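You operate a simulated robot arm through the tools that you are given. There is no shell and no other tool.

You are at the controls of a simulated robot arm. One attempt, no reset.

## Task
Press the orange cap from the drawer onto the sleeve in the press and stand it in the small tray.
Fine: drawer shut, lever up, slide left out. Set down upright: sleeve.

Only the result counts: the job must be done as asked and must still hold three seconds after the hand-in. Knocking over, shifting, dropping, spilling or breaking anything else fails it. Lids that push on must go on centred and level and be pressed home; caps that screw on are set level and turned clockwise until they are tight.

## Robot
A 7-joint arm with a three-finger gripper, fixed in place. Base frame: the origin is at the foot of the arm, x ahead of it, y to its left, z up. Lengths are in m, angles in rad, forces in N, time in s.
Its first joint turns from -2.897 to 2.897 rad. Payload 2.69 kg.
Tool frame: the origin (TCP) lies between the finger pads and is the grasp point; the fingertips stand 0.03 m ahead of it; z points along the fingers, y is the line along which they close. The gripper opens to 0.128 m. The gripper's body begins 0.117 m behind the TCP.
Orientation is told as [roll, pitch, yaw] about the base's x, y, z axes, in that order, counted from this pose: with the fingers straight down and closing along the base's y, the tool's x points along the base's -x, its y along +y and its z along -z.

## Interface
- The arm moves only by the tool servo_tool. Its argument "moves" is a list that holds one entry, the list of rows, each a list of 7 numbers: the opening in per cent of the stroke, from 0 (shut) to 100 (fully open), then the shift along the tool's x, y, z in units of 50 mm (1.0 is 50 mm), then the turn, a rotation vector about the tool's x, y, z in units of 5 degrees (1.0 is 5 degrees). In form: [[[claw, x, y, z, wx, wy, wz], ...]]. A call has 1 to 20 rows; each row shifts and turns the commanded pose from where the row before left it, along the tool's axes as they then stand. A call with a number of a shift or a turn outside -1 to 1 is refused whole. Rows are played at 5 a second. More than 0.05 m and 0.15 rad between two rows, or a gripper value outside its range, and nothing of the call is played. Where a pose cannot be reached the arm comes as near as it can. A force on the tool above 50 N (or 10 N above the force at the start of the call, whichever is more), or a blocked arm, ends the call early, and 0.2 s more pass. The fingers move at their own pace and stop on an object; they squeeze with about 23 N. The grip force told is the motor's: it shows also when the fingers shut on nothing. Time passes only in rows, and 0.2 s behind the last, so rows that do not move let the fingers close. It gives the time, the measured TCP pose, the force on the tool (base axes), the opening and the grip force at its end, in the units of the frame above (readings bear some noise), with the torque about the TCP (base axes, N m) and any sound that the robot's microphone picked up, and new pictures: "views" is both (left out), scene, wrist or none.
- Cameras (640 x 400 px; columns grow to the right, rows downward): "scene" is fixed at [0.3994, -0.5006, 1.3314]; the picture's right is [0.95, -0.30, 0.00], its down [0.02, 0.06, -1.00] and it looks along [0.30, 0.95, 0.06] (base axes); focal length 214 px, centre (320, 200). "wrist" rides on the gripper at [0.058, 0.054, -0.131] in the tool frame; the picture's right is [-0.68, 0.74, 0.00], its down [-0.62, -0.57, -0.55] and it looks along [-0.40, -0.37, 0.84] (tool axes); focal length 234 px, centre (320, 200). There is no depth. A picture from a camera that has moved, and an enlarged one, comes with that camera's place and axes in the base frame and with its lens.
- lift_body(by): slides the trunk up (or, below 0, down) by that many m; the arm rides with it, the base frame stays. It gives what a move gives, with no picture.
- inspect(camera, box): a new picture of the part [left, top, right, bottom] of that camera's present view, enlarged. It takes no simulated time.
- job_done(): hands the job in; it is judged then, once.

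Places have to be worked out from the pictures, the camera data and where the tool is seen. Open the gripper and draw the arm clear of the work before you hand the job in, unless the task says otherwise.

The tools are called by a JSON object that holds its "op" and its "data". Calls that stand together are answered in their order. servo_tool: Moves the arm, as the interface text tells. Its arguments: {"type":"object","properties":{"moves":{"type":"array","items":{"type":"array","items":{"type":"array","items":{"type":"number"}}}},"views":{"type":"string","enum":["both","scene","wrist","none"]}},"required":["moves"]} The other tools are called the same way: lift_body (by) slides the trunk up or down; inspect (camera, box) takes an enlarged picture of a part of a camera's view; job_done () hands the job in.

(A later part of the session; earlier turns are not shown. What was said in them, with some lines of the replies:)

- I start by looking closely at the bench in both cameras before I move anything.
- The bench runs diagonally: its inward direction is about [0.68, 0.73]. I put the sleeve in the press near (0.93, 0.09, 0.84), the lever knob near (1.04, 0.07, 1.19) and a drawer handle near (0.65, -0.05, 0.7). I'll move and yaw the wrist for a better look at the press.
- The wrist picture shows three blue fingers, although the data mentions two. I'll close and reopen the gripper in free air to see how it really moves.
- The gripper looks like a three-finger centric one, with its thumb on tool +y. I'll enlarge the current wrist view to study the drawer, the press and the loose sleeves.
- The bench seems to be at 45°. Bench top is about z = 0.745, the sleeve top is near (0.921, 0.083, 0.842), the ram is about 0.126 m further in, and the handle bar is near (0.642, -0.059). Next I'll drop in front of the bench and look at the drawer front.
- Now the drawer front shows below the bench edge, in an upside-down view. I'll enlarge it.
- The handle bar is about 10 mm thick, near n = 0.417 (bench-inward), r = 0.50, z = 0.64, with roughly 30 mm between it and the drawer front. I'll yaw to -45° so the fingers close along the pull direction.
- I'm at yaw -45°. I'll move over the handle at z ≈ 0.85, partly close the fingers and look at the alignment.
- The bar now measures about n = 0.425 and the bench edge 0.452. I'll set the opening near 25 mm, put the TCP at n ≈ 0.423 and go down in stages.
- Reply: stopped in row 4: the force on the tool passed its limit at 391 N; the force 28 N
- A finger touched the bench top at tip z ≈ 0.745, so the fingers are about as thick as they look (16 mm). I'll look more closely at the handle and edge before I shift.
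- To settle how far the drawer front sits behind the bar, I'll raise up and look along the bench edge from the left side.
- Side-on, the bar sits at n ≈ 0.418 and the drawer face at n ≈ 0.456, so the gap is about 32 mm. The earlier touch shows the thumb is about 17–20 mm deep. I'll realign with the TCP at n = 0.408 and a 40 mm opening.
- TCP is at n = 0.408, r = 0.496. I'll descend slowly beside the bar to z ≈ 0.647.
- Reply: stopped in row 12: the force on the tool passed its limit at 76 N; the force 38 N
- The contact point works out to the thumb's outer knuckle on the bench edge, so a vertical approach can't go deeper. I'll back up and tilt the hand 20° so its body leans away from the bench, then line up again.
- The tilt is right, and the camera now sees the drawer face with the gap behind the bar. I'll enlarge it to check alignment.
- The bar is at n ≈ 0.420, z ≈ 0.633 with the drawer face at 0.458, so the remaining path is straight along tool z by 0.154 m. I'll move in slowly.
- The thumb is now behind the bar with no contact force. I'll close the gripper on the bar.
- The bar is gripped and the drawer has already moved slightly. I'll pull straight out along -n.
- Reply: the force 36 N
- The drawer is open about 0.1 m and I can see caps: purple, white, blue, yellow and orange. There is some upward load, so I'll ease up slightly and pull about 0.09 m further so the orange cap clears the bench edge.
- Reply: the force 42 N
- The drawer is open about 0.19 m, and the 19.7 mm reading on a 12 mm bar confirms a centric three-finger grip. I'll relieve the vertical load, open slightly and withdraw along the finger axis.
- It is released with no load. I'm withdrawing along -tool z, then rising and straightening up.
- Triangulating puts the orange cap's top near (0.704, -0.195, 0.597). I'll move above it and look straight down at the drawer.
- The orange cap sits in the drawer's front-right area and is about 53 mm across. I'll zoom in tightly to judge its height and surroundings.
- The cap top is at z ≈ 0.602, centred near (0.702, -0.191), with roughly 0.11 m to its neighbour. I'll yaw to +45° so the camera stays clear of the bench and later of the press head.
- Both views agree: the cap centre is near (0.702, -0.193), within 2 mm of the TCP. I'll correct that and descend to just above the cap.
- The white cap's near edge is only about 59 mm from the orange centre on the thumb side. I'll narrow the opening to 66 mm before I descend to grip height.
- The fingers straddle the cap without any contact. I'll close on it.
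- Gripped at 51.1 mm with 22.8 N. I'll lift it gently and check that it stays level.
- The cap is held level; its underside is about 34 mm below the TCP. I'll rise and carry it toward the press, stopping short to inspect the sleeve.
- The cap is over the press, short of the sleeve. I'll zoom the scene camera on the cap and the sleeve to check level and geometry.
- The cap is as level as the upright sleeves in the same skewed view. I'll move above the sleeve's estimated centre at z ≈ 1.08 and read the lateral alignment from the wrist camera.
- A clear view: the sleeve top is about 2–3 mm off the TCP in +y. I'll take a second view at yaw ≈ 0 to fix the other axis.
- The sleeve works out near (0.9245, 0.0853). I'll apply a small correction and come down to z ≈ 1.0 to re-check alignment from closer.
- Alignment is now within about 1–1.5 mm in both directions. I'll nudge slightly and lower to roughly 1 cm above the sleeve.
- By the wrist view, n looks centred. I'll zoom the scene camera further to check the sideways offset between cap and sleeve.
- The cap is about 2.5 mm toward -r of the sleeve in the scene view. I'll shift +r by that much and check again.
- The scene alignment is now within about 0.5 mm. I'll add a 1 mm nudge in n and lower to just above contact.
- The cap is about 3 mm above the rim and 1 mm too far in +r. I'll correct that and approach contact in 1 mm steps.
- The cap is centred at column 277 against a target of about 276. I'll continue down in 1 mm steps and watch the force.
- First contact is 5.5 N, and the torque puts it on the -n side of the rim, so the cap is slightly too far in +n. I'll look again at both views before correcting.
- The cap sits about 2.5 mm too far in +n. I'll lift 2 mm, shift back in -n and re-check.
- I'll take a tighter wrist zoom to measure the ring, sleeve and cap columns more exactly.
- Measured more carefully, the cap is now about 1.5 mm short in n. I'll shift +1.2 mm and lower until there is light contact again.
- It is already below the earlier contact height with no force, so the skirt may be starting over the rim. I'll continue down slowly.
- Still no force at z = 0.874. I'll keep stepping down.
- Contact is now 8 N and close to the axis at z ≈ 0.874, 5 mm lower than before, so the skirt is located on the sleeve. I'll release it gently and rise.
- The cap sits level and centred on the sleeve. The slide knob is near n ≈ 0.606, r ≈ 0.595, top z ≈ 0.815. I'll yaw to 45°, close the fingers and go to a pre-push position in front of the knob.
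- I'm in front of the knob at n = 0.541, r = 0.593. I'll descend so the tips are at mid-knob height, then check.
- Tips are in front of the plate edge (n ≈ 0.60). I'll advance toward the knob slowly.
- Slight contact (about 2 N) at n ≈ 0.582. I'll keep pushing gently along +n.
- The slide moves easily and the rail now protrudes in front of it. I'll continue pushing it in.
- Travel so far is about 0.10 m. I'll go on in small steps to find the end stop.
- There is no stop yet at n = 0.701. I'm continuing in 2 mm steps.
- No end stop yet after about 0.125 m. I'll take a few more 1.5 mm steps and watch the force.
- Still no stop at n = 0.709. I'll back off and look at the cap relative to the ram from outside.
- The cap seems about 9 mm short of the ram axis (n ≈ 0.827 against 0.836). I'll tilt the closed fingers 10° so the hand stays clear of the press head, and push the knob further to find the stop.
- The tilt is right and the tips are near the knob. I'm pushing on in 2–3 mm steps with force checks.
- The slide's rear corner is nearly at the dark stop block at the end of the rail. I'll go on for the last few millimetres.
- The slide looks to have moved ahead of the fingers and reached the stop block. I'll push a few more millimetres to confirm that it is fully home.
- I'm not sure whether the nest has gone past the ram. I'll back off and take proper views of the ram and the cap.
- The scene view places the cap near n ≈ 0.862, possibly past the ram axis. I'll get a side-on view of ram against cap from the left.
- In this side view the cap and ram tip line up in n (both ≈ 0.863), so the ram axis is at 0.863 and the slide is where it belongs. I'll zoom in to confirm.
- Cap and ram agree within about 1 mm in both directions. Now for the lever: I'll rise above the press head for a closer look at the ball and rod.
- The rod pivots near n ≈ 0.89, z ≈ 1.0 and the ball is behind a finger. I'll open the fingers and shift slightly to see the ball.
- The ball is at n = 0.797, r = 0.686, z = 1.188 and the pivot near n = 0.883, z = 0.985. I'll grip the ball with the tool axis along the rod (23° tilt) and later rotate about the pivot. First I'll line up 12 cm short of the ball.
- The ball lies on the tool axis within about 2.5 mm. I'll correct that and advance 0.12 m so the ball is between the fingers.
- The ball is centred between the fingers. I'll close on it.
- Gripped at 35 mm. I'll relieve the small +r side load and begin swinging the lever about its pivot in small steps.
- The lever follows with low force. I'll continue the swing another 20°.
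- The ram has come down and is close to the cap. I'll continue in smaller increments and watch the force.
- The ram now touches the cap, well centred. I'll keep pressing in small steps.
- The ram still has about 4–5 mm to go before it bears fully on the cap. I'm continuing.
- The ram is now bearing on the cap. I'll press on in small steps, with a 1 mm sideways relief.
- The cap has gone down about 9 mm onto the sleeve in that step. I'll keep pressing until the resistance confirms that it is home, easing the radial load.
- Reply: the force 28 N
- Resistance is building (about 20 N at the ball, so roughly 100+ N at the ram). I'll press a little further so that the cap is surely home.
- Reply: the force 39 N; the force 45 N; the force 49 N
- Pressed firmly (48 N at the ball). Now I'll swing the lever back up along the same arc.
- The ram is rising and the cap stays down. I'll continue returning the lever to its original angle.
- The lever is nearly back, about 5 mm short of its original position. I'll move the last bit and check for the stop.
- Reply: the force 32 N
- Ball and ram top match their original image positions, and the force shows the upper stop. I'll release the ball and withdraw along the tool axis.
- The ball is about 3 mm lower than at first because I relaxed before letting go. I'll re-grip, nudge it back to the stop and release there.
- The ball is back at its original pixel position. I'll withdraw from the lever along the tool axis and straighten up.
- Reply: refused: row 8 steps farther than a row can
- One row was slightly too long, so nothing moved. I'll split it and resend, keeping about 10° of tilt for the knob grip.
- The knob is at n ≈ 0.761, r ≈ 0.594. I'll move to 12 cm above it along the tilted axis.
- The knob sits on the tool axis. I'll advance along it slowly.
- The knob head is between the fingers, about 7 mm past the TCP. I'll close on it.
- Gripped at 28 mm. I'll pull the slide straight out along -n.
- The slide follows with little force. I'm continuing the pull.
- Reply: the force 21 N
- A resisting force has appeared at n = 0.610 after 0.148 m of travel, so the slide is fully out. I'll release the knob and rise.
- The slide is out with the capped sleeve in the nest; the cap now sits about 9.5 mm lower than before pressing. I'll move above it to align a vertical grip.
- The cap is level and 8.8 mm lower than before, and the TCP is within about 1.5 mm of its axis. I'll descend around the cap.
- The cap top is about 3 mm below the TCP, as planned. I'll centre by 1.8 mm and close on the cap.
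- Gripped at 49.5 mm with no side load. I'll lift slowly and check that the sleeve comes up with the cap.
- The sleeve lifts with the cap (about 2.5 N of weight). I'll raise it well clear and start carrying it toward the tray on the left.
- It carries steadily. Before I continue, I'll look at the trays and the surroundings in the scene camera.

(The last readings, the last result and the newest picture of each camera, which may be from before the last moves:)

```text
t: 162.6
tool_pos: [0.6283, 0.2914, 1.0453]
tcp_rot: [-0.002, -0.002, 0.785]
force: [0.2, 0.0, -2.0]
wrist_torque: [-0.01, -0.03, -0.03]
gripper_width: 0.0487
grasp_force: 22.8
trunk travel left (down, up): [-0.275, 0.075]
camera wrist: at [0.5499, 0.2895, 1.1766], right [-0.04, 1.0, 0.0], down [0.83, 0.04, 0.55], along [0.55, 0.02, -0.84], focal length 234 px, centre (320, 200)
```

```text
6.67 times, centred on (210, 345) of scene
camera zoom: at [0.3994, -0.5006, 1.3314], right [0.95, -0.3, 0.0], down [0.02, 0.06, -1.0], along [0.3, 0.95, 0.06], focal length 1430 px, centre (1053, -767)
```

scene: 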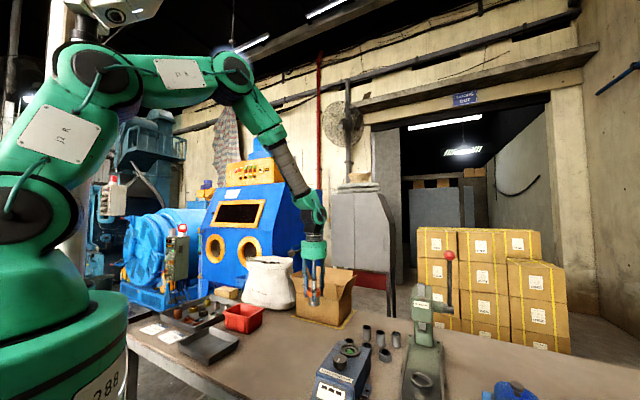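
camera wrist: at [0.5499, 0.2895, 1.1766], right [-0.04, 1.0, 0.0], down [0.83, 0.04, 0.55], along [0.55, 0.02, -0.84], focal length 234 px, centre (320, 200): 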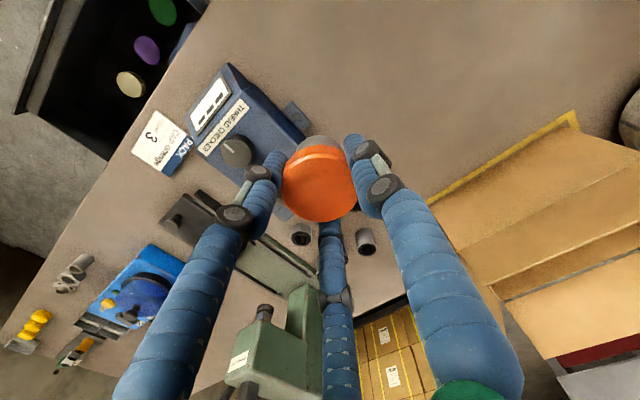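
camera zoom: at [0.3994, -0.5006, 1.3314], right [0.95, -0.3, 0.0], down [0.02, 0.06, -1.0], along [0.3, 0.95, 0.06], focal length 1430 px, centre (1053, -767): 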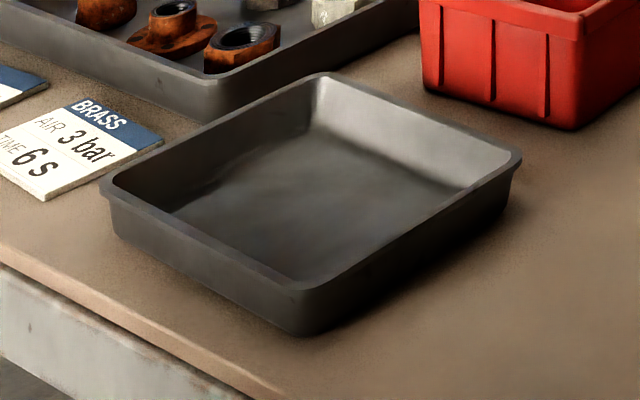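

The small tray is the empty one: about 0.21 × 0.15 m, centred near (0.233, 0.552). I'll move above it.

{"op": "servo_tool", "data": {"moves": [[[0, 0.08, 0.4, 0, 0, 0, 0], [0, 0.15, 0.75, 0, 0, 0, 0], [0, 0.15, 0.75, 0, 0, 0, 0], [0, 0.15, 0.75, 0, 0, 0, 0], [0, 0.15, 0.75, 0, 0, 0, 0], [0, 0.15, 0.75, 0, 0, 0, 0], [0, 0.15, 0.75, 0, 0, 0, 0], [0, 0.15, 0.75, 0, 0, 0, 0], [0, 0.15, 0.75, 0, 0, 0, 0], [0, 0.15, 0.75, 0, 0, 0, 0], [0, 0.15, 0.75, 0, 0, 0, 0], [0, 0.15, 0.7, 0, 0, 0, 0], [0, 0.19, 0.68, 0, 0, 0, 0], [0, 0, 0, 0, 0, 0, 0], [0, 0, 0, 0, 0, 0, 0]]], "views": "both"}}

{"op": "inspect", "data": {"camera": "wrist", "box": [200, 40, 460, 240]}}

```text
t: 165.8
tool_pos: [0.2349, 0.5529, 1.0468]
tcp_rot: [-0.001, -0.001, 0.786]
force: [0.2, 0.0, -3.1]
wrist_torque: [0.0, 0.01, -0.03]
gripper_width: 0.0485
grasp_force: 23.5
trunk travel left (down, up): [-0.275, 0.075]
camera wrist: at [0.1556, 0.5508, 1.1775], right [-0.04, 1.0, 0.0], down [0.83, 0.04, 0.55], along [0.55, 0.02, -0.84], focal length 234 px, centre (320, 200)
```

scene: 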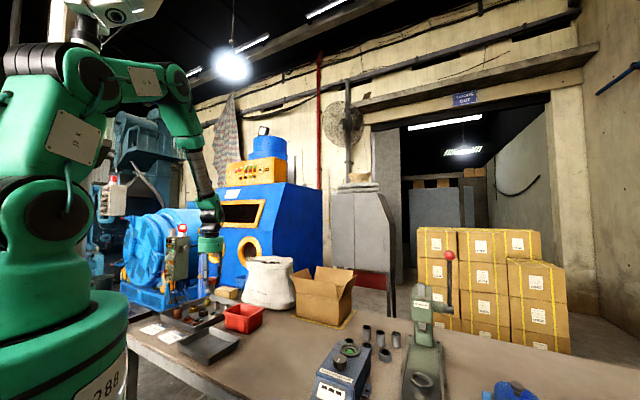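
wrist: 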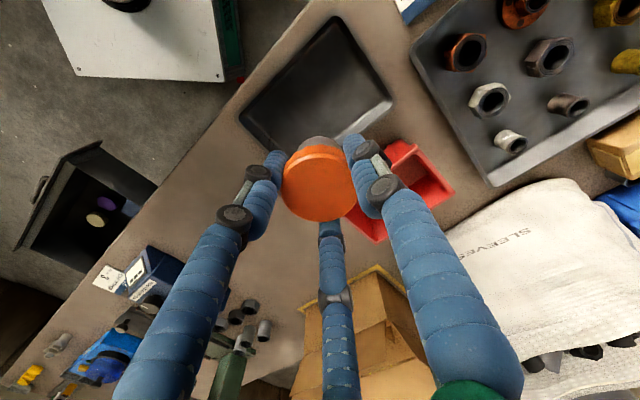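

```text
2.00 times, centred on (330, 140) of wrist
camera zoom: at [0.1556, 0.5508, 1.1775], right [-0.04, 1.0, 0.0], down [0.83, 0.04, 0.55], along [0.55, 0.02, -0.84], focal length 468 px, centre (300, 320)
```

zoom: 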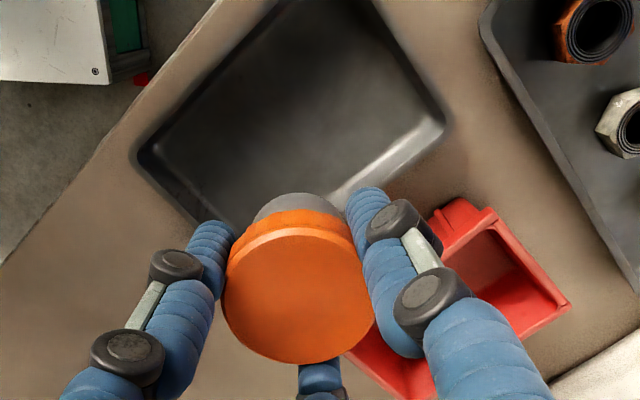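

The TCP is above the tray centre (about (0.236, 0.548)). I'll descend to just above the expected touchdown.

{"op": "servo_tool", "data": {"moves": [[[0, 0.05, -0.08, 0.3, 0, 0, 0], [0, 0, 0, 0.5, 0, 0, 0], [0, 0, 0, 0.6, 0, 0, 0], [0, 0, 0, 0.6, 0, 0, 0], [0, 0, 0, 0.6, 0, 0, 0], [0, 0, 0, 0.5, 0, 0, 0], [0, 0, 0, 0.4, 0, 0, 0], [0, 0, 0, 0.3, 0, 0, 0], [0, 0, 0, 0.2, 0, 0, 0], [0, 0, 0, 0, 0, 0, 0]]], "views": "both"}}

{"op": "inspect", "data": {"camera": "scene", "box": [170, 290, 260, 380]}}

{"op": "inspect", "data": {"camera": "wrist", "box": [200, 40, 460, 240]}}

```text
t: 168.0
tool_pos: [0.2356, 0.5511, 0.8454]
tcp_rot: [-0.002, 0.001, 0.785]
force: [0.6, 0.0, -3.3]
wrist_torque: [-0.01, -0.03, 0.06]
gripper_width: 0.0487
grasp_force: 23.1
trunk travel left (down, up): [-0.275, 0.075]
camera wrist: at [0.1567, 0.5475, 0.9758], right [-0.04, 1.0, 0.0], down [0.83, 0.04, 0.55], along [0.55, 0.02, -0.84], focal length 234 px, centre (320, 200)
```

scene: 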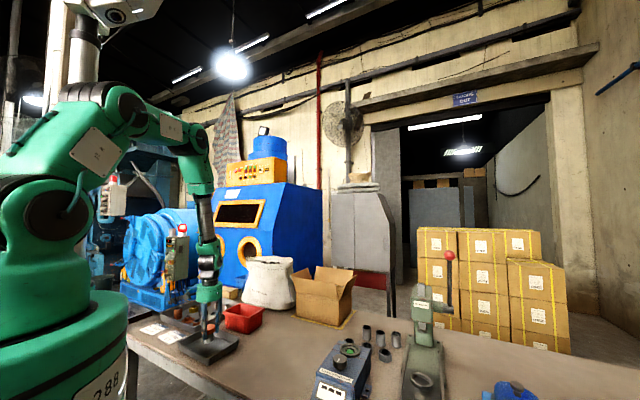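
wrist: 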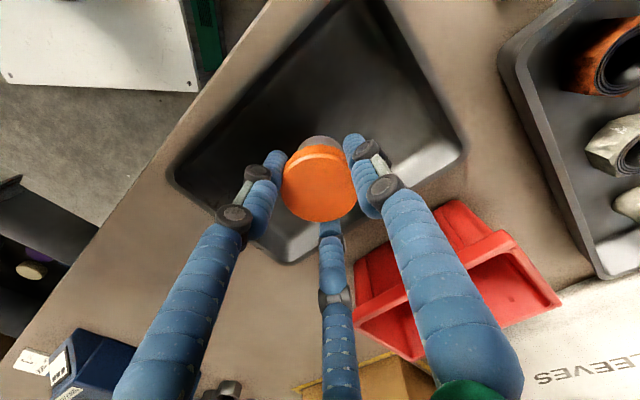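

```text
4.44 times, centred on (215, 335) of scene
camera zoom: at [0.3994, -0.5006, 1.3314], right [0.95, -0.3, 0.0], down [0.02, 0.06, -1.0], along [0.3, 0.95, 0.06], focal length 953 px, centre (787, -400)
```

zoom: 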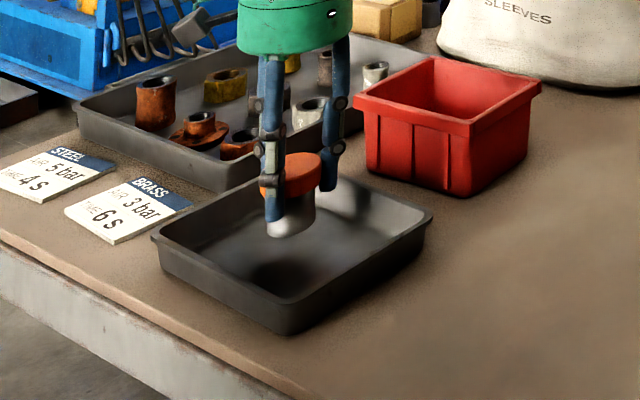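

```text
2.00 times, centred on (330, 140) of wrist
camera zoom: at [0.1567, 0.5475, 0.9758], right [-0.04, 1.0, 0.0], down [0.83, 0.04, 0.55], along [0.55, 0.02, -0.84], focal length 468 px, centre (300, 320)
```

zoom: 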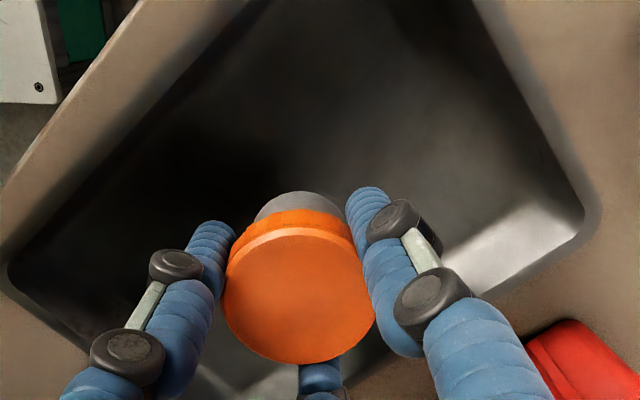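

The assembly is centred over the tray. I'll lower it slowly to touchdown.

{"op": "servo_tool", "data": {"moves": [[[0, 0, 0, 0.1, 0, 0, 0], [0, 0, 0, 0.1, 0, 0, 0], [0, 0, 0, 0.1, 0, 0, 0], [0, 0, 0, 0.08, 0, 0, 0], [0, 0, 0, 0, 0, 0, 0]]], "views": "none"}}

{"op": "inspect", "data": {"camera": "scene", "box": [185, 310, 235, 360]}}

```text
t: 169.2
tool_pos: [0.2359, 0.5484, 0.8242]
tcp_rot: [-0.002, -0.001, 0.785]
force: [0.3, -0.1, -3.3]
wrist_torque: [0.01, -0.05, 0.0]
gripper_width: 0.0488
grasp_force: 23.1
trunk travel left (down, up): [-0.275, 0.075]
```

```text
8.00 times, centred on (210, 335) of scene
camera zoom: at [0.3994, -0.5006, 1.3314], right [0.95, -0.3, 0.0], down [0.02, 0.06, -1.0], along [0.3, 0.95, 0.06], focal length 1716 px, centre (1200, -880)
```

zoom: 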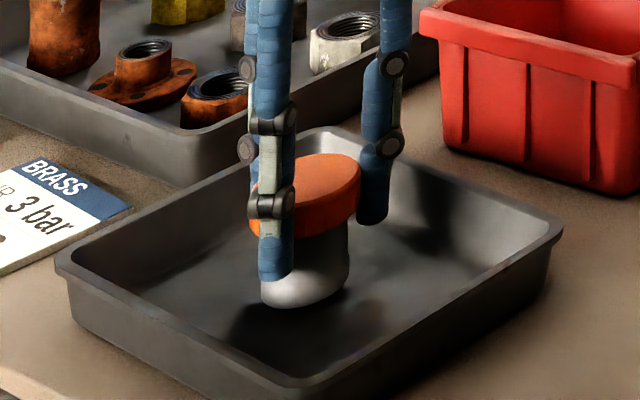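

{"op": "servo_tool", "data": {"moves": [[[0, 0, 0, 0.04, 0, 0, 0], [0, 0, 0, 0.04, 0, 0, 0], [0, 0, 0, 0, 0, 0, 0]]], "views": "none"}}

{"op": "servo_tool", "data": {"moves": [[[0, 0, 0, 0.03, 0, 0, 0], [0, 0, 0, 0.03, 0, 0, 0], [0, 0, 0, 0, 0, 0, 0]]], "views": "none"}}

```text
t: 170.0
tool_pos: [0.2352, 0.5481, 0.8191]
tcp_rot: [-0.002, 0.0, 0.784]
force: [0.5, 0.4, -2.1]
wrist_torque: [0.0, 0.01, -0.01]
gripper_width: 0.0486
grasp_force: 22.4
trunk travel left (down, up): [-0.275, 0.075]
```

```text
t: 170.8
tool_pos: [0.235, 0.5477, 0.818]
tcp_rot: [-0.002, 0.0, 0.787]
force: [-0.6, -0.9, -1.5]
wrist_torque: [0.01, 0.0, 0.0]
gripper_width: 0.0486
grasp_force: 22.2
trunk travel left (down, up): [-0.275, 0.075]
```

{"op": "servo_tool", "data": {"moves": [[[0, 0, 0, 0.03, 0, 0, 0], [0, 0, 0, 0, 0, 0, 0]]], "views": "none"}}

{"op": "servo_tool", "data": {"moves": [[[0, 0, 0, 0.03, 0, 0, 0], [0, 0, 0, 0, 0, 0, 0]]], "views": "none"}}

{"op": "inspect", "data": {"camera": "scene", "box": [185, 310, 235, 360]}}

```text
t: 171.4
tool_pos: [0.2359, 0.5483, 0.8169]
tcp_rot: [-0.001, 0.0, 0.784]
force: [-0.7, -2.2, 17.0]
wrist_torque: [-0.21, 0.06, -0.01]
gripper_width: 0.0484
grasp_force: 22.8
trunk travel left (down, up): [-0.275, 0.075]
```

```text
t: 172.0
tool_pos: [0.2351, 0.5489, 0.8157]
tcp_rot: [-0.001, -0.002, 0.785]
force: [3.7, 0.9, 15.8]
wrist_torque: [-0.08, -0.05, -0.02]
gripper_width: 0.0483
grasp_force: 22.9
trunk travel left (down, up): [-0.275, 0.075]
```

```text
8.00 times, centred on (210, 335) of scene
camera zoom: at [0.3994, -0.5006, 1.3314], right [0.95, -0.3, 0.0], down [0.02, 0.06, -1.0], along [0.3, 0.95, 0.06], focal length 1716 px, centre (1200, -880)
```

zoom: 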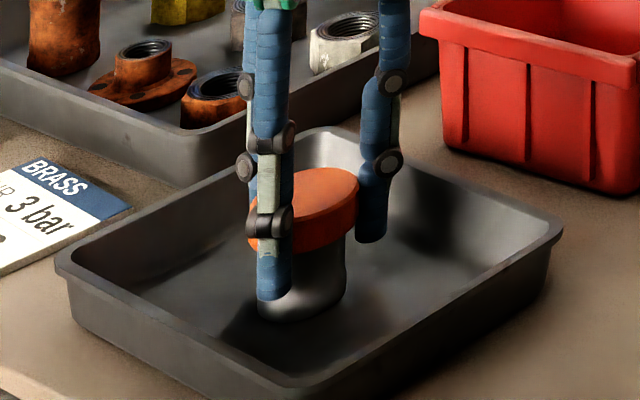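

It has touched down (about 16 N). I'll ease up 1 mm, then open the fingers gradually.

{"op": "servo_tool", "data": {"moves": [[[0, 0, 0, -0.02, 0, 0, 0], [40, 0, 0, 0, 0, 0, 0], [45, 0, 0, 0, 0, 0, 0], [52, 0, 0, 0, 0, 0, 0], [52, 0, 0, 0, 0, 0, 0]]], "views": "wrist"}}

{"op": "inspect", "data": {"camera": "scene", "box": [185, 310, 235, 360]}}

{"op": "inspect", "data": {"camera": "wrist", "box": [230, 90, 410, 270]}}

```text
t: 173.2
tool_pos: [0.2351, 0.5482, 0.8152]
tcp_rot: [-0.003, 0.0, 0.786]
force: [0.7, -0.7, -1.4]
wrist_torque: [0.04, -0.02, -0.02]
gripper_width: 0.0667
grasp_force: 0.1
trunk travel left (down, up): [-0.275, 0.075]
camera wrist: at [0.1557, 0.5455, 0.9474], right [-0.04, 1.0, 0.0], down [0.83, 0.04, 0.55], along [0.55, 0.02, -0.84], focal length 234 px, centre (320, 200)
```

wrist: 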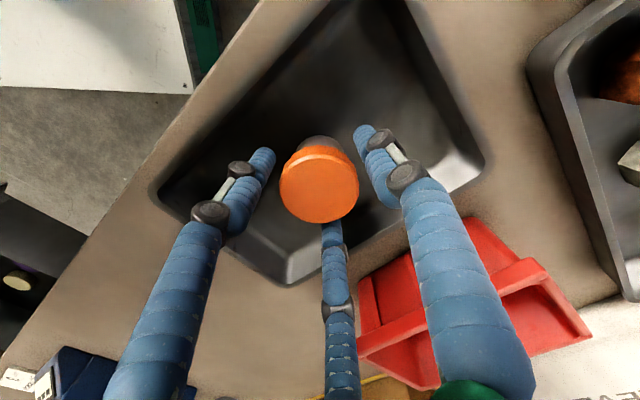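

```text
8.00 times, centred on (210, 335) of scene
camera zoom: at [0.3994, -0.5006, 1.3314], right [0.95, -0.3, 0.0], down [0.02, 0.06, -1.0], along [0.3, 0.95, 0.06], focal length 1716 px, centre (1200, -880)
```

zoom: 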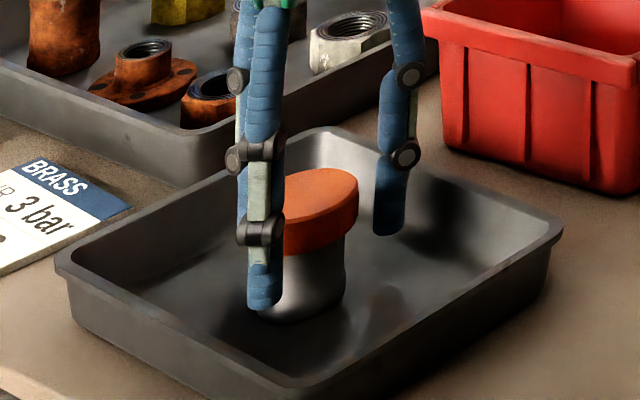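

```text
2.22 times, centred on (320, 180) of wrist
camera zoom: at [0.1557, 0.5455, 0.9474], right [-0.04, 1.0, 0.0], down [0.83, 0.04, 0.55], along [0.55, 0.02, -0.84], focal length 520 px, centre (320, 244)
```

zoom: 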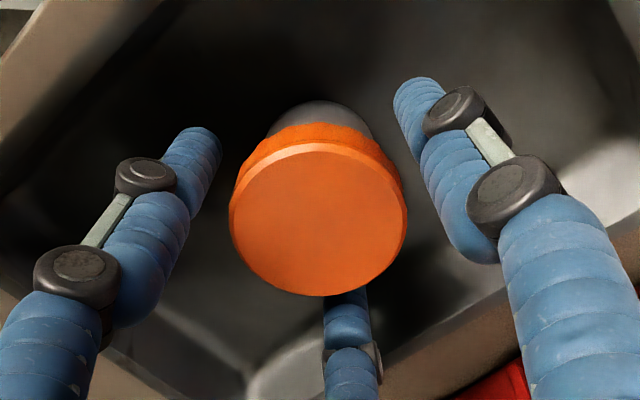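

It is standing free and upright. I'll rise straight up, clear of the tray.

{"op": "servo_tool", "data": {"moves": [[[52, 0, 0, -0.2, 0, 0, 0], [52, 0, 0, -0.4, 0, 0, 0], [52, 0, 0, -0.6, 0, 0, 0], [52, 0, 0, -0.9, 0, 0, 0], [52, 0, 0, -0.9, 0, 0, 0], [52, 0, 0, -0.9, 0, 0, 0], [52, 0, 0, -0.9, 0, 0, 0], [52, 0, 0, 0, 0, 0, 0]]], "views": "both"}}

{"op": "inspect", "data": {"camera": "scene", "box": [175, 300, 245, 370]}}

```text
t: 175.0
tool_pos: [0.2335, 0.5484, 1.0573]
tcp_rot: [-0.004, 0.0, 0.785]
force: [-0.3, 0.7, 0.6]
wrist_torque: [0.06, -0.03, 0.03]
gripper_width: 0.0668
grasp_force: 0.0
trunk travel left (down, up): [-0.275, 0.075]
camera wrist: at [0.1553, 0.5459, 1.1889], right [-0.04, 1.0, 0.0], down [0.83, 0.04, 0.55], along [0.55, 0.02, -0.84], focal length 234 px, centre (320, 200)
```

scene: 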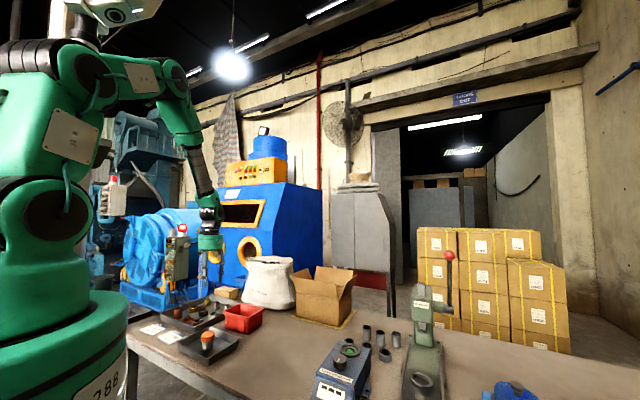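
wrist: 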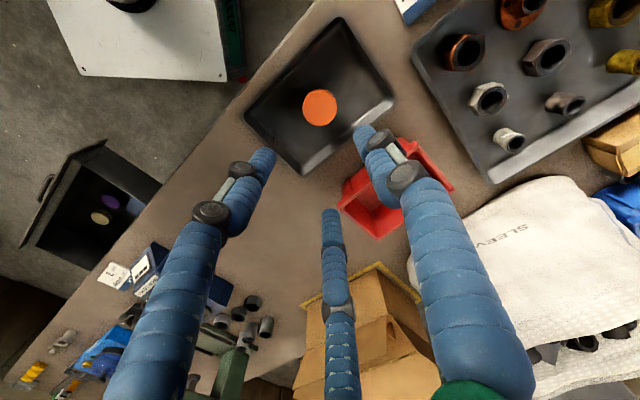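

```text
5.71 times, centred on (210, 335) of scene
camera zoom: at [0.3994, -0.5006, 1.3314], right [0.95, -0.3, 0.0], down [0.02, 0.06, -1.0], along [0.3, 0.95, 0.06], focal length 1226 px, centre (949, -571)
```

zoom: 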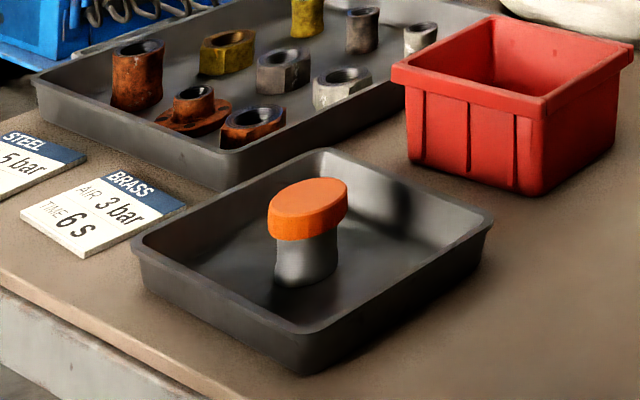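

The capped sleeve stands upright in the small tray. Last is the drawer: I'll close the fingers and travel back to the front of the open drawer.

{"op": "servo_tool", "data": {"moves": [[[30, 0, -0.5, 0, 0, 0, 0], [0, 0, -0.8, 0, 0, 0, 0], [0, 0, -0.8, 0, 0, 0, 0], [0, 0, -0.8, 0, 0, 0, 0], [0, 0, -0.8, 0, 0, 0, 0], [0, 0, -0.8, 0, 0, 0, 0], [0, 0, -0.8, 0, 0, 0, 0], [0, 0, -0.8, 0, 0, 0, 0], [0, 0, -0.8, 0, 0, 0, 0], [0, 0, -0.8, 0, 0, 0, 0], [0, 0.3, -0.8, 0, 0, 0, 0], [0, 0.6, -0.7, 0, 0, 0, 0], [0, 0.8, -0.5, 0, 0, 0, 0], [0, 0.8, -0.5, 0, 0, 0, 0], [0, 0.8, -0.5, 0, 0, 0, 0], [0, 0, 0, 0, 0, 0, 0]]], "views": "none"}}

```text
t: 178.4
tool_pos: [0.4967, 0.0512, 1.0576]
tcp_rot: [0.0, 0.0, 0.786]
force: [0.2, -0.6, -0.3]
wrist_torque: [0.04, 0.0, -0.03]
gripper_width: 0.0023
grasp_force: 22.6
trunk travel left (down, up): [-0.275, 0.075]
```

{"op": "servo_tool", "data": {"moves": [[[0, 0.68, -0.516, 0, 0, 0, 0], [0, 0.68, -0.516, 0, 0, 0, 0], [0, 0.68, -0.516, 0, 0, 0, 0], [0, 0.68, -0.516, 0, 0, 0, 0], [0, 0.68, -0.516, 0, 0, 0, 0], [0, 0.68, -0.516, 0.2, 0, 0, 0], [0, 0.67, -0.514, 0.4, 0, 0, 0], [0, 0, 0, 0.7, 0, 0, 0], [0, 0, 0, 0.7, 0, 0, 0], [0, 0, 0, 0.7, 0, 0, 0], [0, 0, 0, 0, 0, 0, 0]]], "views": "both"}}

{"op": "inspect", "data": {"camera": "wrist", "box": [240, 60, 500, 260]}}

```text
t: 180.8
tool_pos: [0.4588, -0.2425, 0.9216]
tcp_rot: [-0.001, 0.0, 0.786]
force: [0.1, 0.1, -0.2]
wrist_torque: [0.02, 0.05, 0.01]
gripper_width: 0.0022
grasp_force: 23.0
trunk travel left (down, up): [-0.275, 0.075]
camera wrist: at [0.3797, -0.2454, 1.0541], right [-0.04, 1.0, 0.0], down [0.83, 0.04, 0.55], along [0.55, 0.02, -0.84], focal length 234 px, centre (320, 200)
```

scene: 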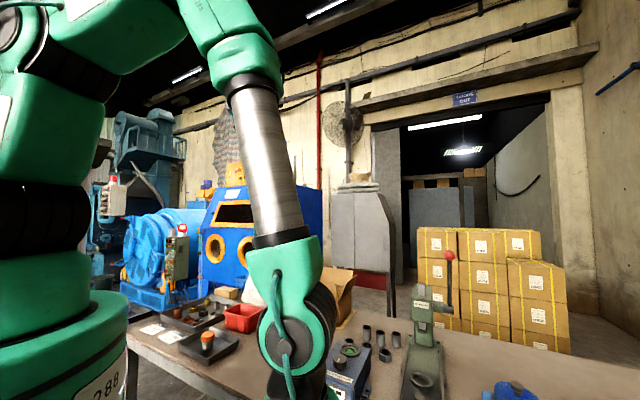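
wrist: 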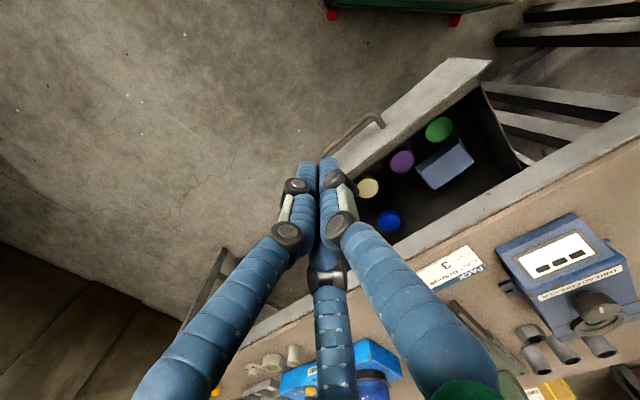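

```text
2.00 times, centred on (370, 160) of wrist
camera zoom: at [0.3797, -0.2454, 1.0541], right [-0.04, 1.0, 0.0], down [0.83, 0.04, 0.55], along [0.55, 0.02, -0.84], focal length 468 px, centre (220, 280)
```

zoom: 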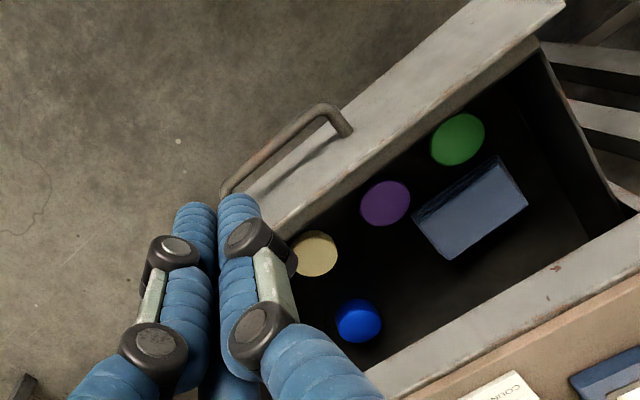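

The handle bar is at n ≈ 0.2245, z ≈ 0.633, and I'm centred in front of it. I'll descend to handle height.

{"op": "servo_tool", "data": {"moves": [[[0, 0, 0, 0.6, 0, 0, 0], [0, 0, 0, 0.8, 0, 0, 0], [0, 0, 0, 0.8, 0, 0, 0], [0, 0, 0, 0.8, 0, 0, 0], [0, 0, 0, 0.8, 0, 0, 0], [0, 0, 0, 0.8, 0, 0, 0], [0, 0, 0, 0.6, 0, 0, 0], [0, 0, 0, 0.22, 0, 0, 0], [0, 0, 0, 0, 0, 0, 0]]], "views": "wrist"}}

{"op": "inspect", "data": {"camera": "wrist", "box": [240, 60, 500, 260]}}

```text
t: 182.8
tool_pos: [0.4577, -0.2434, 0.6512]
tcp_rot: [-0.002, -0.001, 0.786]
force: [0.5, 0.4, 0.0]
wrist_torque: [0.02, -0.02, 0.01]
gripper_width: 0.002
grasp_force: 22.8
trunk travel left (down, up): [-0.275, 0.075]
camera wrist: at [0.3788, -0.2461, 0.7831], right [-0.04, 1.0, 0.0], down [0.83, 0.04, 0.55], along [0.55, 0.02, -0.84], focal length 234 px, centre (320, 200)
```

wrist: 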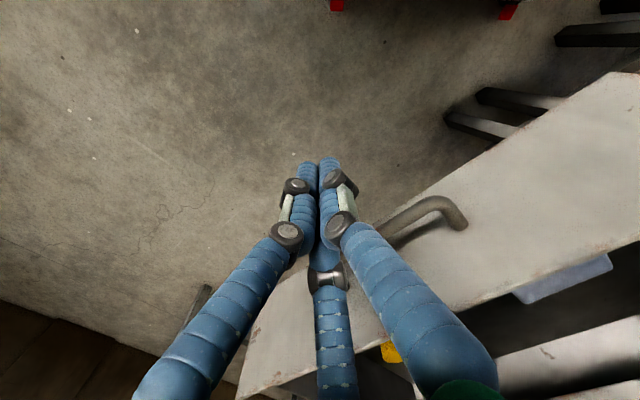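

```text
2.00 times, centred on (370, 160) of wrist
camera zoom: at [0.3788, -0.2461, 0.7831], right [-0.04, 1.0, 0.0], down [0.83, 0.04, 0.55], along [0.55, 0.02, -0.84], focal length 468 px, centre (220, 280)
```

zoom: 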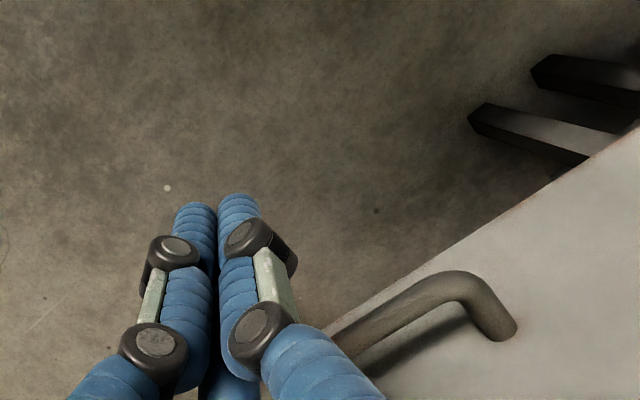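

I'll push the drawer shut through the centre of the handle bar, moving along +n.

{"op": "servo_tool", "data": {"moves": [[[0, -0.25, 0, 0, 0, 0, 0], [0, -0.25, 0, 0, 0, 0, 0], [0, -0.2, 0, 0, 0, 0, 0], [0, -0.12, 0, 0, 0, 0, 0], [0, -0.1, 0, 0, 0, 0, 0], [0, -0.12, 0, 0, 0, 0, 0], [0, -0.15, 0, 0, 0, 0, 0], [0, -0.18, 0, 0, 0, 0, 0], [0, -0.2, 0, 0, 0, 0, 0], [0, -0.2, 0, 0, 0, 0, 0], [0, -0.2, 0, 0, 0, 0, 0], [0, -0.2, 0, 0, 0, 0, 0], [0, 0, 0, 0, 0, 0, 0]]], "views": "wrist"}}

```text
t: 185.6
tool_pos: [0.5339, -0.1649, 0.6511]
tcp_rot: [0.0, -0.001, 0.786]
force: [0.5, 0.4, -0.5]
wrist_torque: [-0.02, 0.0, -0.01]
gripper_width: 0.0021
grasp_force: 23.2
trunk travel left (down, up): [-0.275, 0.075]
camera wrist: at [0.4543, -0.1679, 0.7829], right [-0.04, 1.0, 0.0], down [0.83, 0.04, 0.55], along [0.55, 0.02, -0.84], focal length 234 px, centre (320, 200)
```

wrist: 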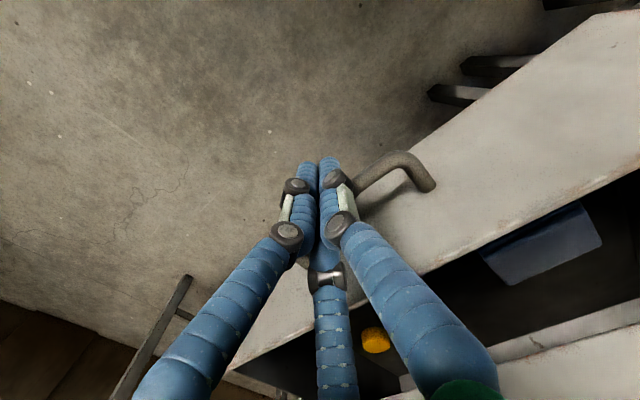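

The drawer is moving in. I'm continuing.

{"op": "servo_tool", "data": {"moves": [[[0, -0.15, 0, 0, 0, 0, 0], [0, -0.2, 0, 0, 0, 0, 0], [0, -0.2, 0, 0, 0, 0, 0], [0, -0.2, 0, 0, 0, 0, 0], [0, -0.2, 0, 0, 0, 0, 0], [0, -0.2, 0, 0, 0, 0, 0], [0, -0.2, 0, 0, 0, 0, 0], [0, -0.2, 0, 0, 0, 0, 0], [0, -0.2, 0, 0, 0, 0, 0], [0, -0.15, 0, 0, 0, 0, 0], [0, -0.1, 0, 0, 0, 0, 0], [0, -0.1, 0, 0, 0, 0, 0], [0, -0.1, 0, 0, 0, 0, 0], [0, -0.1, 0, 0, 0, 0, 0], [0, 0, 0, 0, 0, 0, 0]]], "views": "wrist"}}

```text
t: 188.8
tool_pos: [0.6155, -0.0837, 0.6511]
tcp_rot: [-0.002, -0.001, 0.785]
force: [-0.6, 0.0, -0.5]
wrist_torque: [-0.04, 0.02, -0.02]
gripper_width: 0.002
grasp_force: 22.9
trunk travel left (down, up): [-0.275, 0.075]
camera wrist: at [0.5361, -0.0875, 0.7835], right [-0.04, 1.0, 0.0], down [0.83, 0.04, 0.55], along [0.55, 0.02, -0.84], focal length 234 px, centre (320, 200)
```

wrist: 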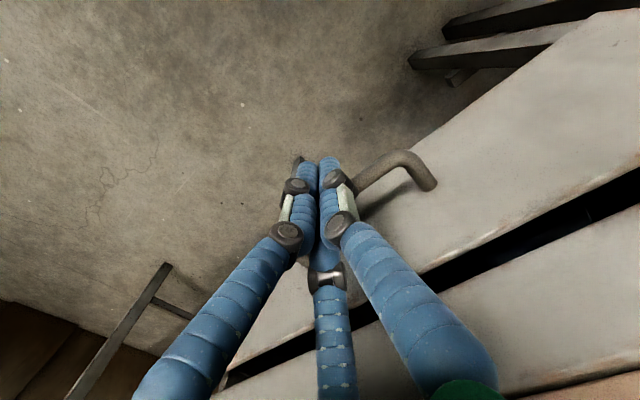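

{"op": "servo_tool", "data": {"moves": [[[0, -0.1, 0, 0, 0, 0, 0], [0, -0.1, 0, 0, 0, 0, 0], [0, -0.08, 0, 0, 0, 0, 0], [0, -0.06, 0, 0, 0, 0, 0], [0, -0.06, 0, 0, 0, 0, 0], [0, -0.05, 0, 0, 0, 0, 0], [0, 0, 0, 0, 0, 0, 0]]], "views": "wrist"}}

{"op": "inspect", "data": {"camera": "wrist", "box": [330, 100, 640, 400]}}

```text
t: 190.4
tool_pos: [0.6315, -0.0695, 0.6514]
tcp_rot: [-0.001, 0.0, 0.785]
force: [-0.2, 0.7, -0.1]
wrist_torque: [-0.02, -0.01, 0.01]
gripper_width: 0.0024
grasp_force: 23.1
trunk travel left (down, up): [-0.275, 0.075]
camera wrist: at [0.5517, -0.0716, 0.7832], right [-0.04, 1.0, 0.0], down [0.83, 0.04, 0.55], along [0.55, 0.02, -0.84], focal length 234 px, centre (320, 200)
```

wrist: 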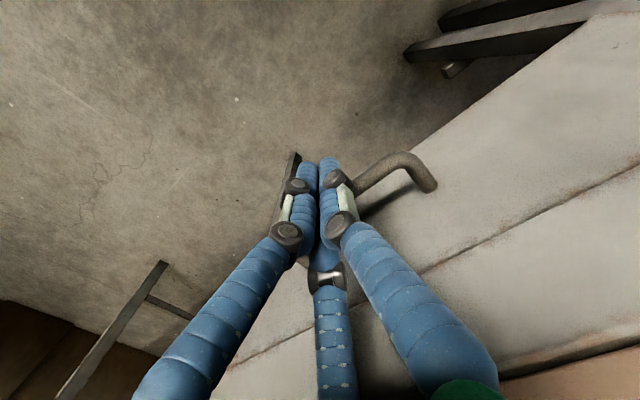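

```text
1.33 times, centred on (485, 250) of wrist
camera zoom: at [0.5517, -0.0716, 0.7832], right [-0.04, 1.0, 0.0], down [0.83, 0.04, 0.55], along [0.55, 0.02, -0.84], focal length 312 px, centre (100, 133)
```

zoom: 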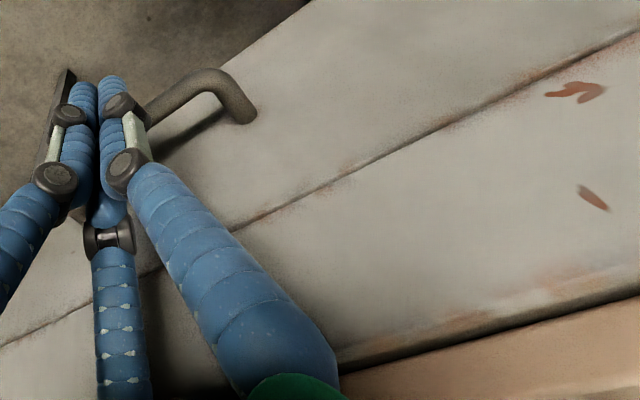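

The drawer is almost flush. I'll push the last millimetres until it resists.

{"op": "servo_tool", "data": {"moves": [[[0, -0.03, 0, 0, 0, 0, 0], [0, -0.03, 0, 0, 0, 0, 0], [0, 0, 0, 0, 0, 0, 0]]], "views": "none"}}

{"op": "servo_tool", "data": {"moves": [[[0, -0.03, 0, 0, 0, 0, 0], [0, -0.03, 0, 0, 0, 0, 0], [0, 0, 0, 0, 0, 0, 0]]], "views": "wrist"}}

```text
t: 191.2
tool_pos: [0.6318, -0.0659, 0.6514]
tcp_rot: [0.0, 0.001, 0.786]
force: [-12.0, -14.9, 2.2]
wrist_torque: [-0.2, 0.2, -0.09]
gripper_width: 0.0021
grasp_force: 23.0
trunk travel left (down, up): [-0.275, 0.075]
```

```text
t: 191.7
tool_pos: [0.6299, -0.0658, 0.65]
tcp_rot: [0.002, 0.005, 0.783]
force: [-5.5, -3.0, -0.5]
wrist_torque: [-0.08, 0.08, -0.03]
gripper_width: 0.0022
grasp_force: 23.3
trunk travel left (down, up): [-0.275, 0.075]
stopped in row 2: the force on the tool passed its limit at 53 N (the readings are from after the stop); the commanded pose is now the measured one
camera wrist: at [0.552, -0.0687, 0.7822], right [-0.04, 1.0, 0.0], down [0.84, 0.03, 0.54], along [0.54, 0.02, -0.84], focal length 234 px, centre (320, 200)
```

wrist: 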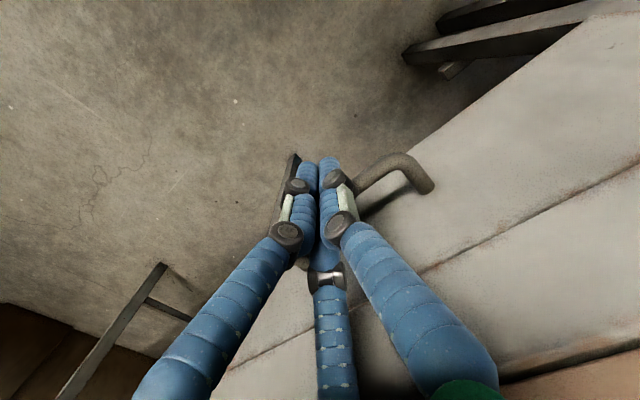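

The push met the hard stop (53 N), so the drawer is shut. I'll back away and rise, then check everything.

{"op": "servo_tool", "data": {"moves": [[[0, 0.3, 0, 0, 0, 0, 0], [0, 0.7, 0, 0, 0, 0, 0], [0, 0.8, 0, 0, 0, 0, 0], [0, 0.8, 0, 0, 0, 0, 0], [0, 0, 0, -0.8, 0, 0, 0], [30, 0, 0, -0.9, 0, 0, 0], [60, 0, 0, -0.9, 0, 0, 0], [100, 0, 0, -0.9, 0, 0, 0], [100, 0, 0, -0.9, 0, 0, 0], [100, 0, 0, -0.9, 0, 0, 0], [100, 0, 0, -0.9, 0, 0, 0], [100, 0, 0, 0, 0, 0, 0]]], "views": "both"}}

{"op": "inspect", "data": {"camera": "scene", "box": [370, 240, 490, 400]}}

{"op": "inspect", "data": {"camera": "scene", "box": [175, 300, 245, 370]}}

{"op": "inspect", "data": {"camera": "wrist", "box": [280, 20, 600, 260]}}

```text
t: 194.3
tool_pos: [0.5408, -0.1552, 0.9587]
tcp_rot: [0.002, 0.003, 0.782]
force: [-0.7, 0.4, 0.2]
wrist_torque: [-0.02, 0.01, 0.01]
gripper_width: 0.1282
grasp_force: 0.1
trunk travel left (down, up): [-0.275, 0.075]
camera wrist: at [0.4628, -0.158, 1.0908], right [-0.04, 1.0, 0.0], down [0.84, 0.03, 0.55], along [0.55, 0.02, -0.84], focal length 234 px, centre (320, 200)
```

scene: 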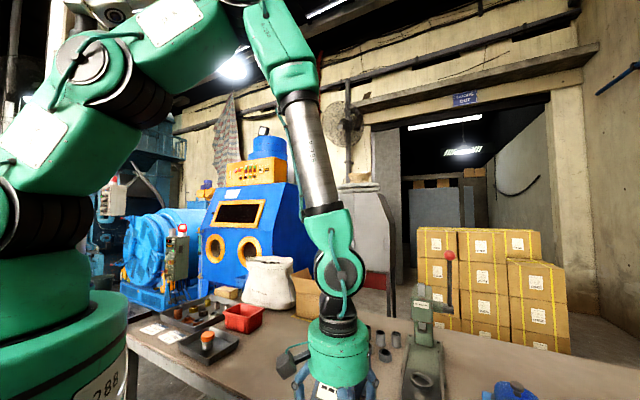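
wrist: 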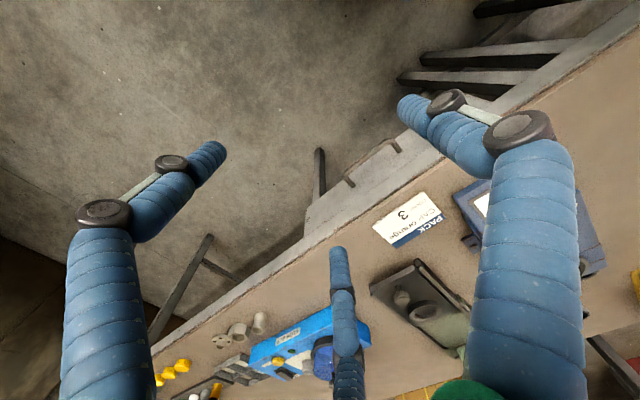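

```text
2.50 times, centred on (430, 320) of scene
camera zoom: at [0.3994, -0.5006, 1.3314], right [0.95, -0.3, 0.0], down [0.02, 0.06, -1.0], along [0.3, 0.95, 0.06], focal length 536 px, centre (45, -100)
```

zoom: 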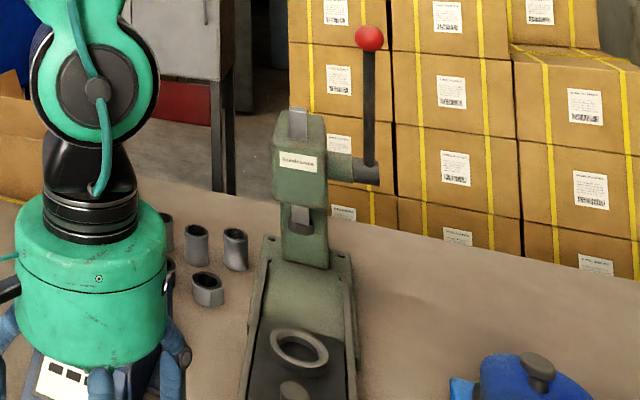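

```text
5.71 times, centred on (210, 335) of scene
camera zoom: at [0.3994, -0.5006, 1.3314], right [0.95, -0.3, 0.0], down [0.02, 0.06, -1.0], along [0.3, 0.95, 0.06], focal length 1226 px, centre (949, -571)
```

zoom: 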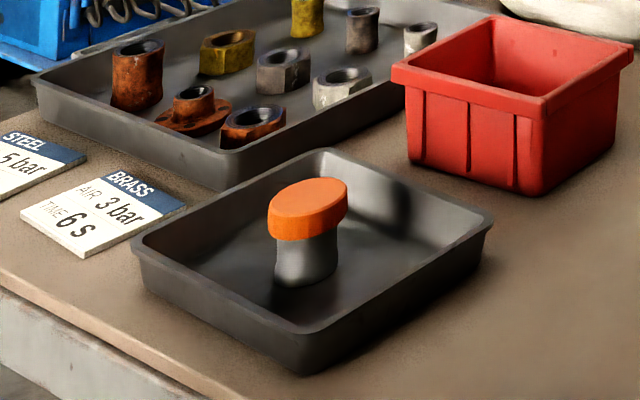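

```text
1.67 times, centred on (440, 140) of wrist
camera zoom: at [0.4628, -0.158, 1.0908], right [-0.04, 1.0, 0.0], down [0.84, 0.03, 0.55], along [0.55, 0.02, -0.84], focal length 390 px, centre (120, 300)
```

zoom: 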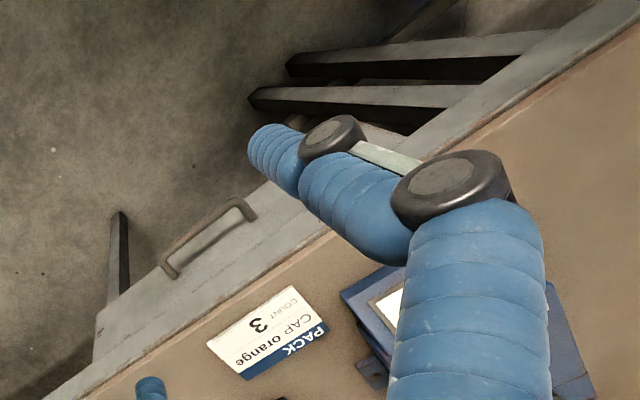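

All conditions look met: lever up, slide out and empty, drawer shut, and the capped sleeve upright in the small tray. I'll draw the open gripper further up and away before I hand in.

{"op": "servo_tool", "data": {"moves": [[[100, 0, 0, -0.9, 0, 0, 0], [100, 0, 0, -0.9, 0, 0, 0], [100, 0, 0, -0.9, 0, 0, 0], [100, 0, 0, -0.9, 0, 0, 0], [100, 0, 0, -0.9, 0, 0, 0], [100, 0, 0, -0.9, 0, 0, 0], [100, 0, 0, 0, 0, 0, 0], [100, 0, 0, 0, 0, 0, 0]]], "views": "both"}}

{"op": "inspect", "data": {"camera": "wrist", "box": [200, 60, 460, 260]}}

```text
t: 196.1
tool_pos: [0.542, -0.1559, 1.2286]
tcp_rot: [0.002, 0.005, 0.784]
force: [0.4, 0.3, -0.6]
wrist_torque: [0.01, 0.05, -0.03]
gripper_width: 0.1283
grasp_force: 0.0
trunk travel left (down, up): [-0.275, 0.075]
camera wrist: at [0.4627, -0.1586, 1.3619], right [-0.04, 1.0, 0.0], down [0.84, 0.03, 0.55], along [0.54, 0.02, -0.84], focal length 234 px, centre (320, 200)
```

scene: 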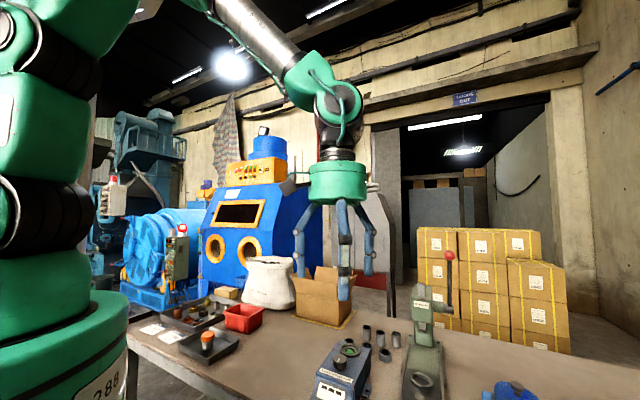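
wrist: 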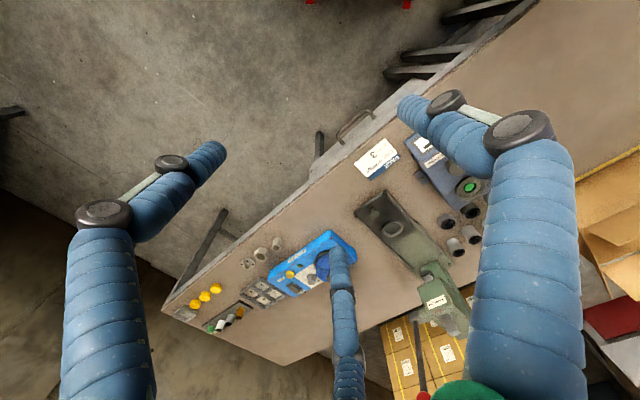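

```text
2.00 times, centred on (330, 160) of wrist
camera zoom: at [0.4627, -0.1586, 1.3619], right [-0.04, 1.0, 0.0], down [0.84, 0.03, 0.55], along [0.54, 0.02, -0.84], focal length 468 px, centre (300, 280)
```

zoom: 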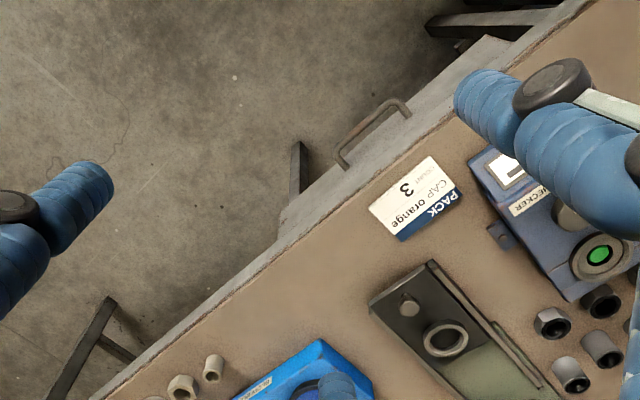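

The final views show the drawer shut, the slide out and empty, the lever up, and the capped sleeve standing in the small tray. The gripper is open and clear of the work, so I'm handing the job in.

{"op": "job_done", "data": {}}

```text
The job is handed in.
```

The orange cap is pressed onto the sleeve, and the sleeve is standing upright in the small tray. The hand-in was accepted, but I haven't been told the verdict.

- **Cap:** The press drove it down about 9 mm, until the lever met firm resistance. It sits level, and it held when I lifted the sleeve by the cap. I can't see inside it, so "pressed home" rests on that travel and resistance.
- **Press:** The lever is back at its upper stop, and the slide is out and empty.
- **Drawer:** It is shut; I pushed it until it hit the stop.
- **Contacts:** While I was reaching for the drawer handle, a finger hit the bench top hard, with a peak of 391 N. The finger's knuckle later caught the bench edge at 76 N. I saw nothing shift or fall in the pictures afterwards.

The gripper is open and well clear of the work.
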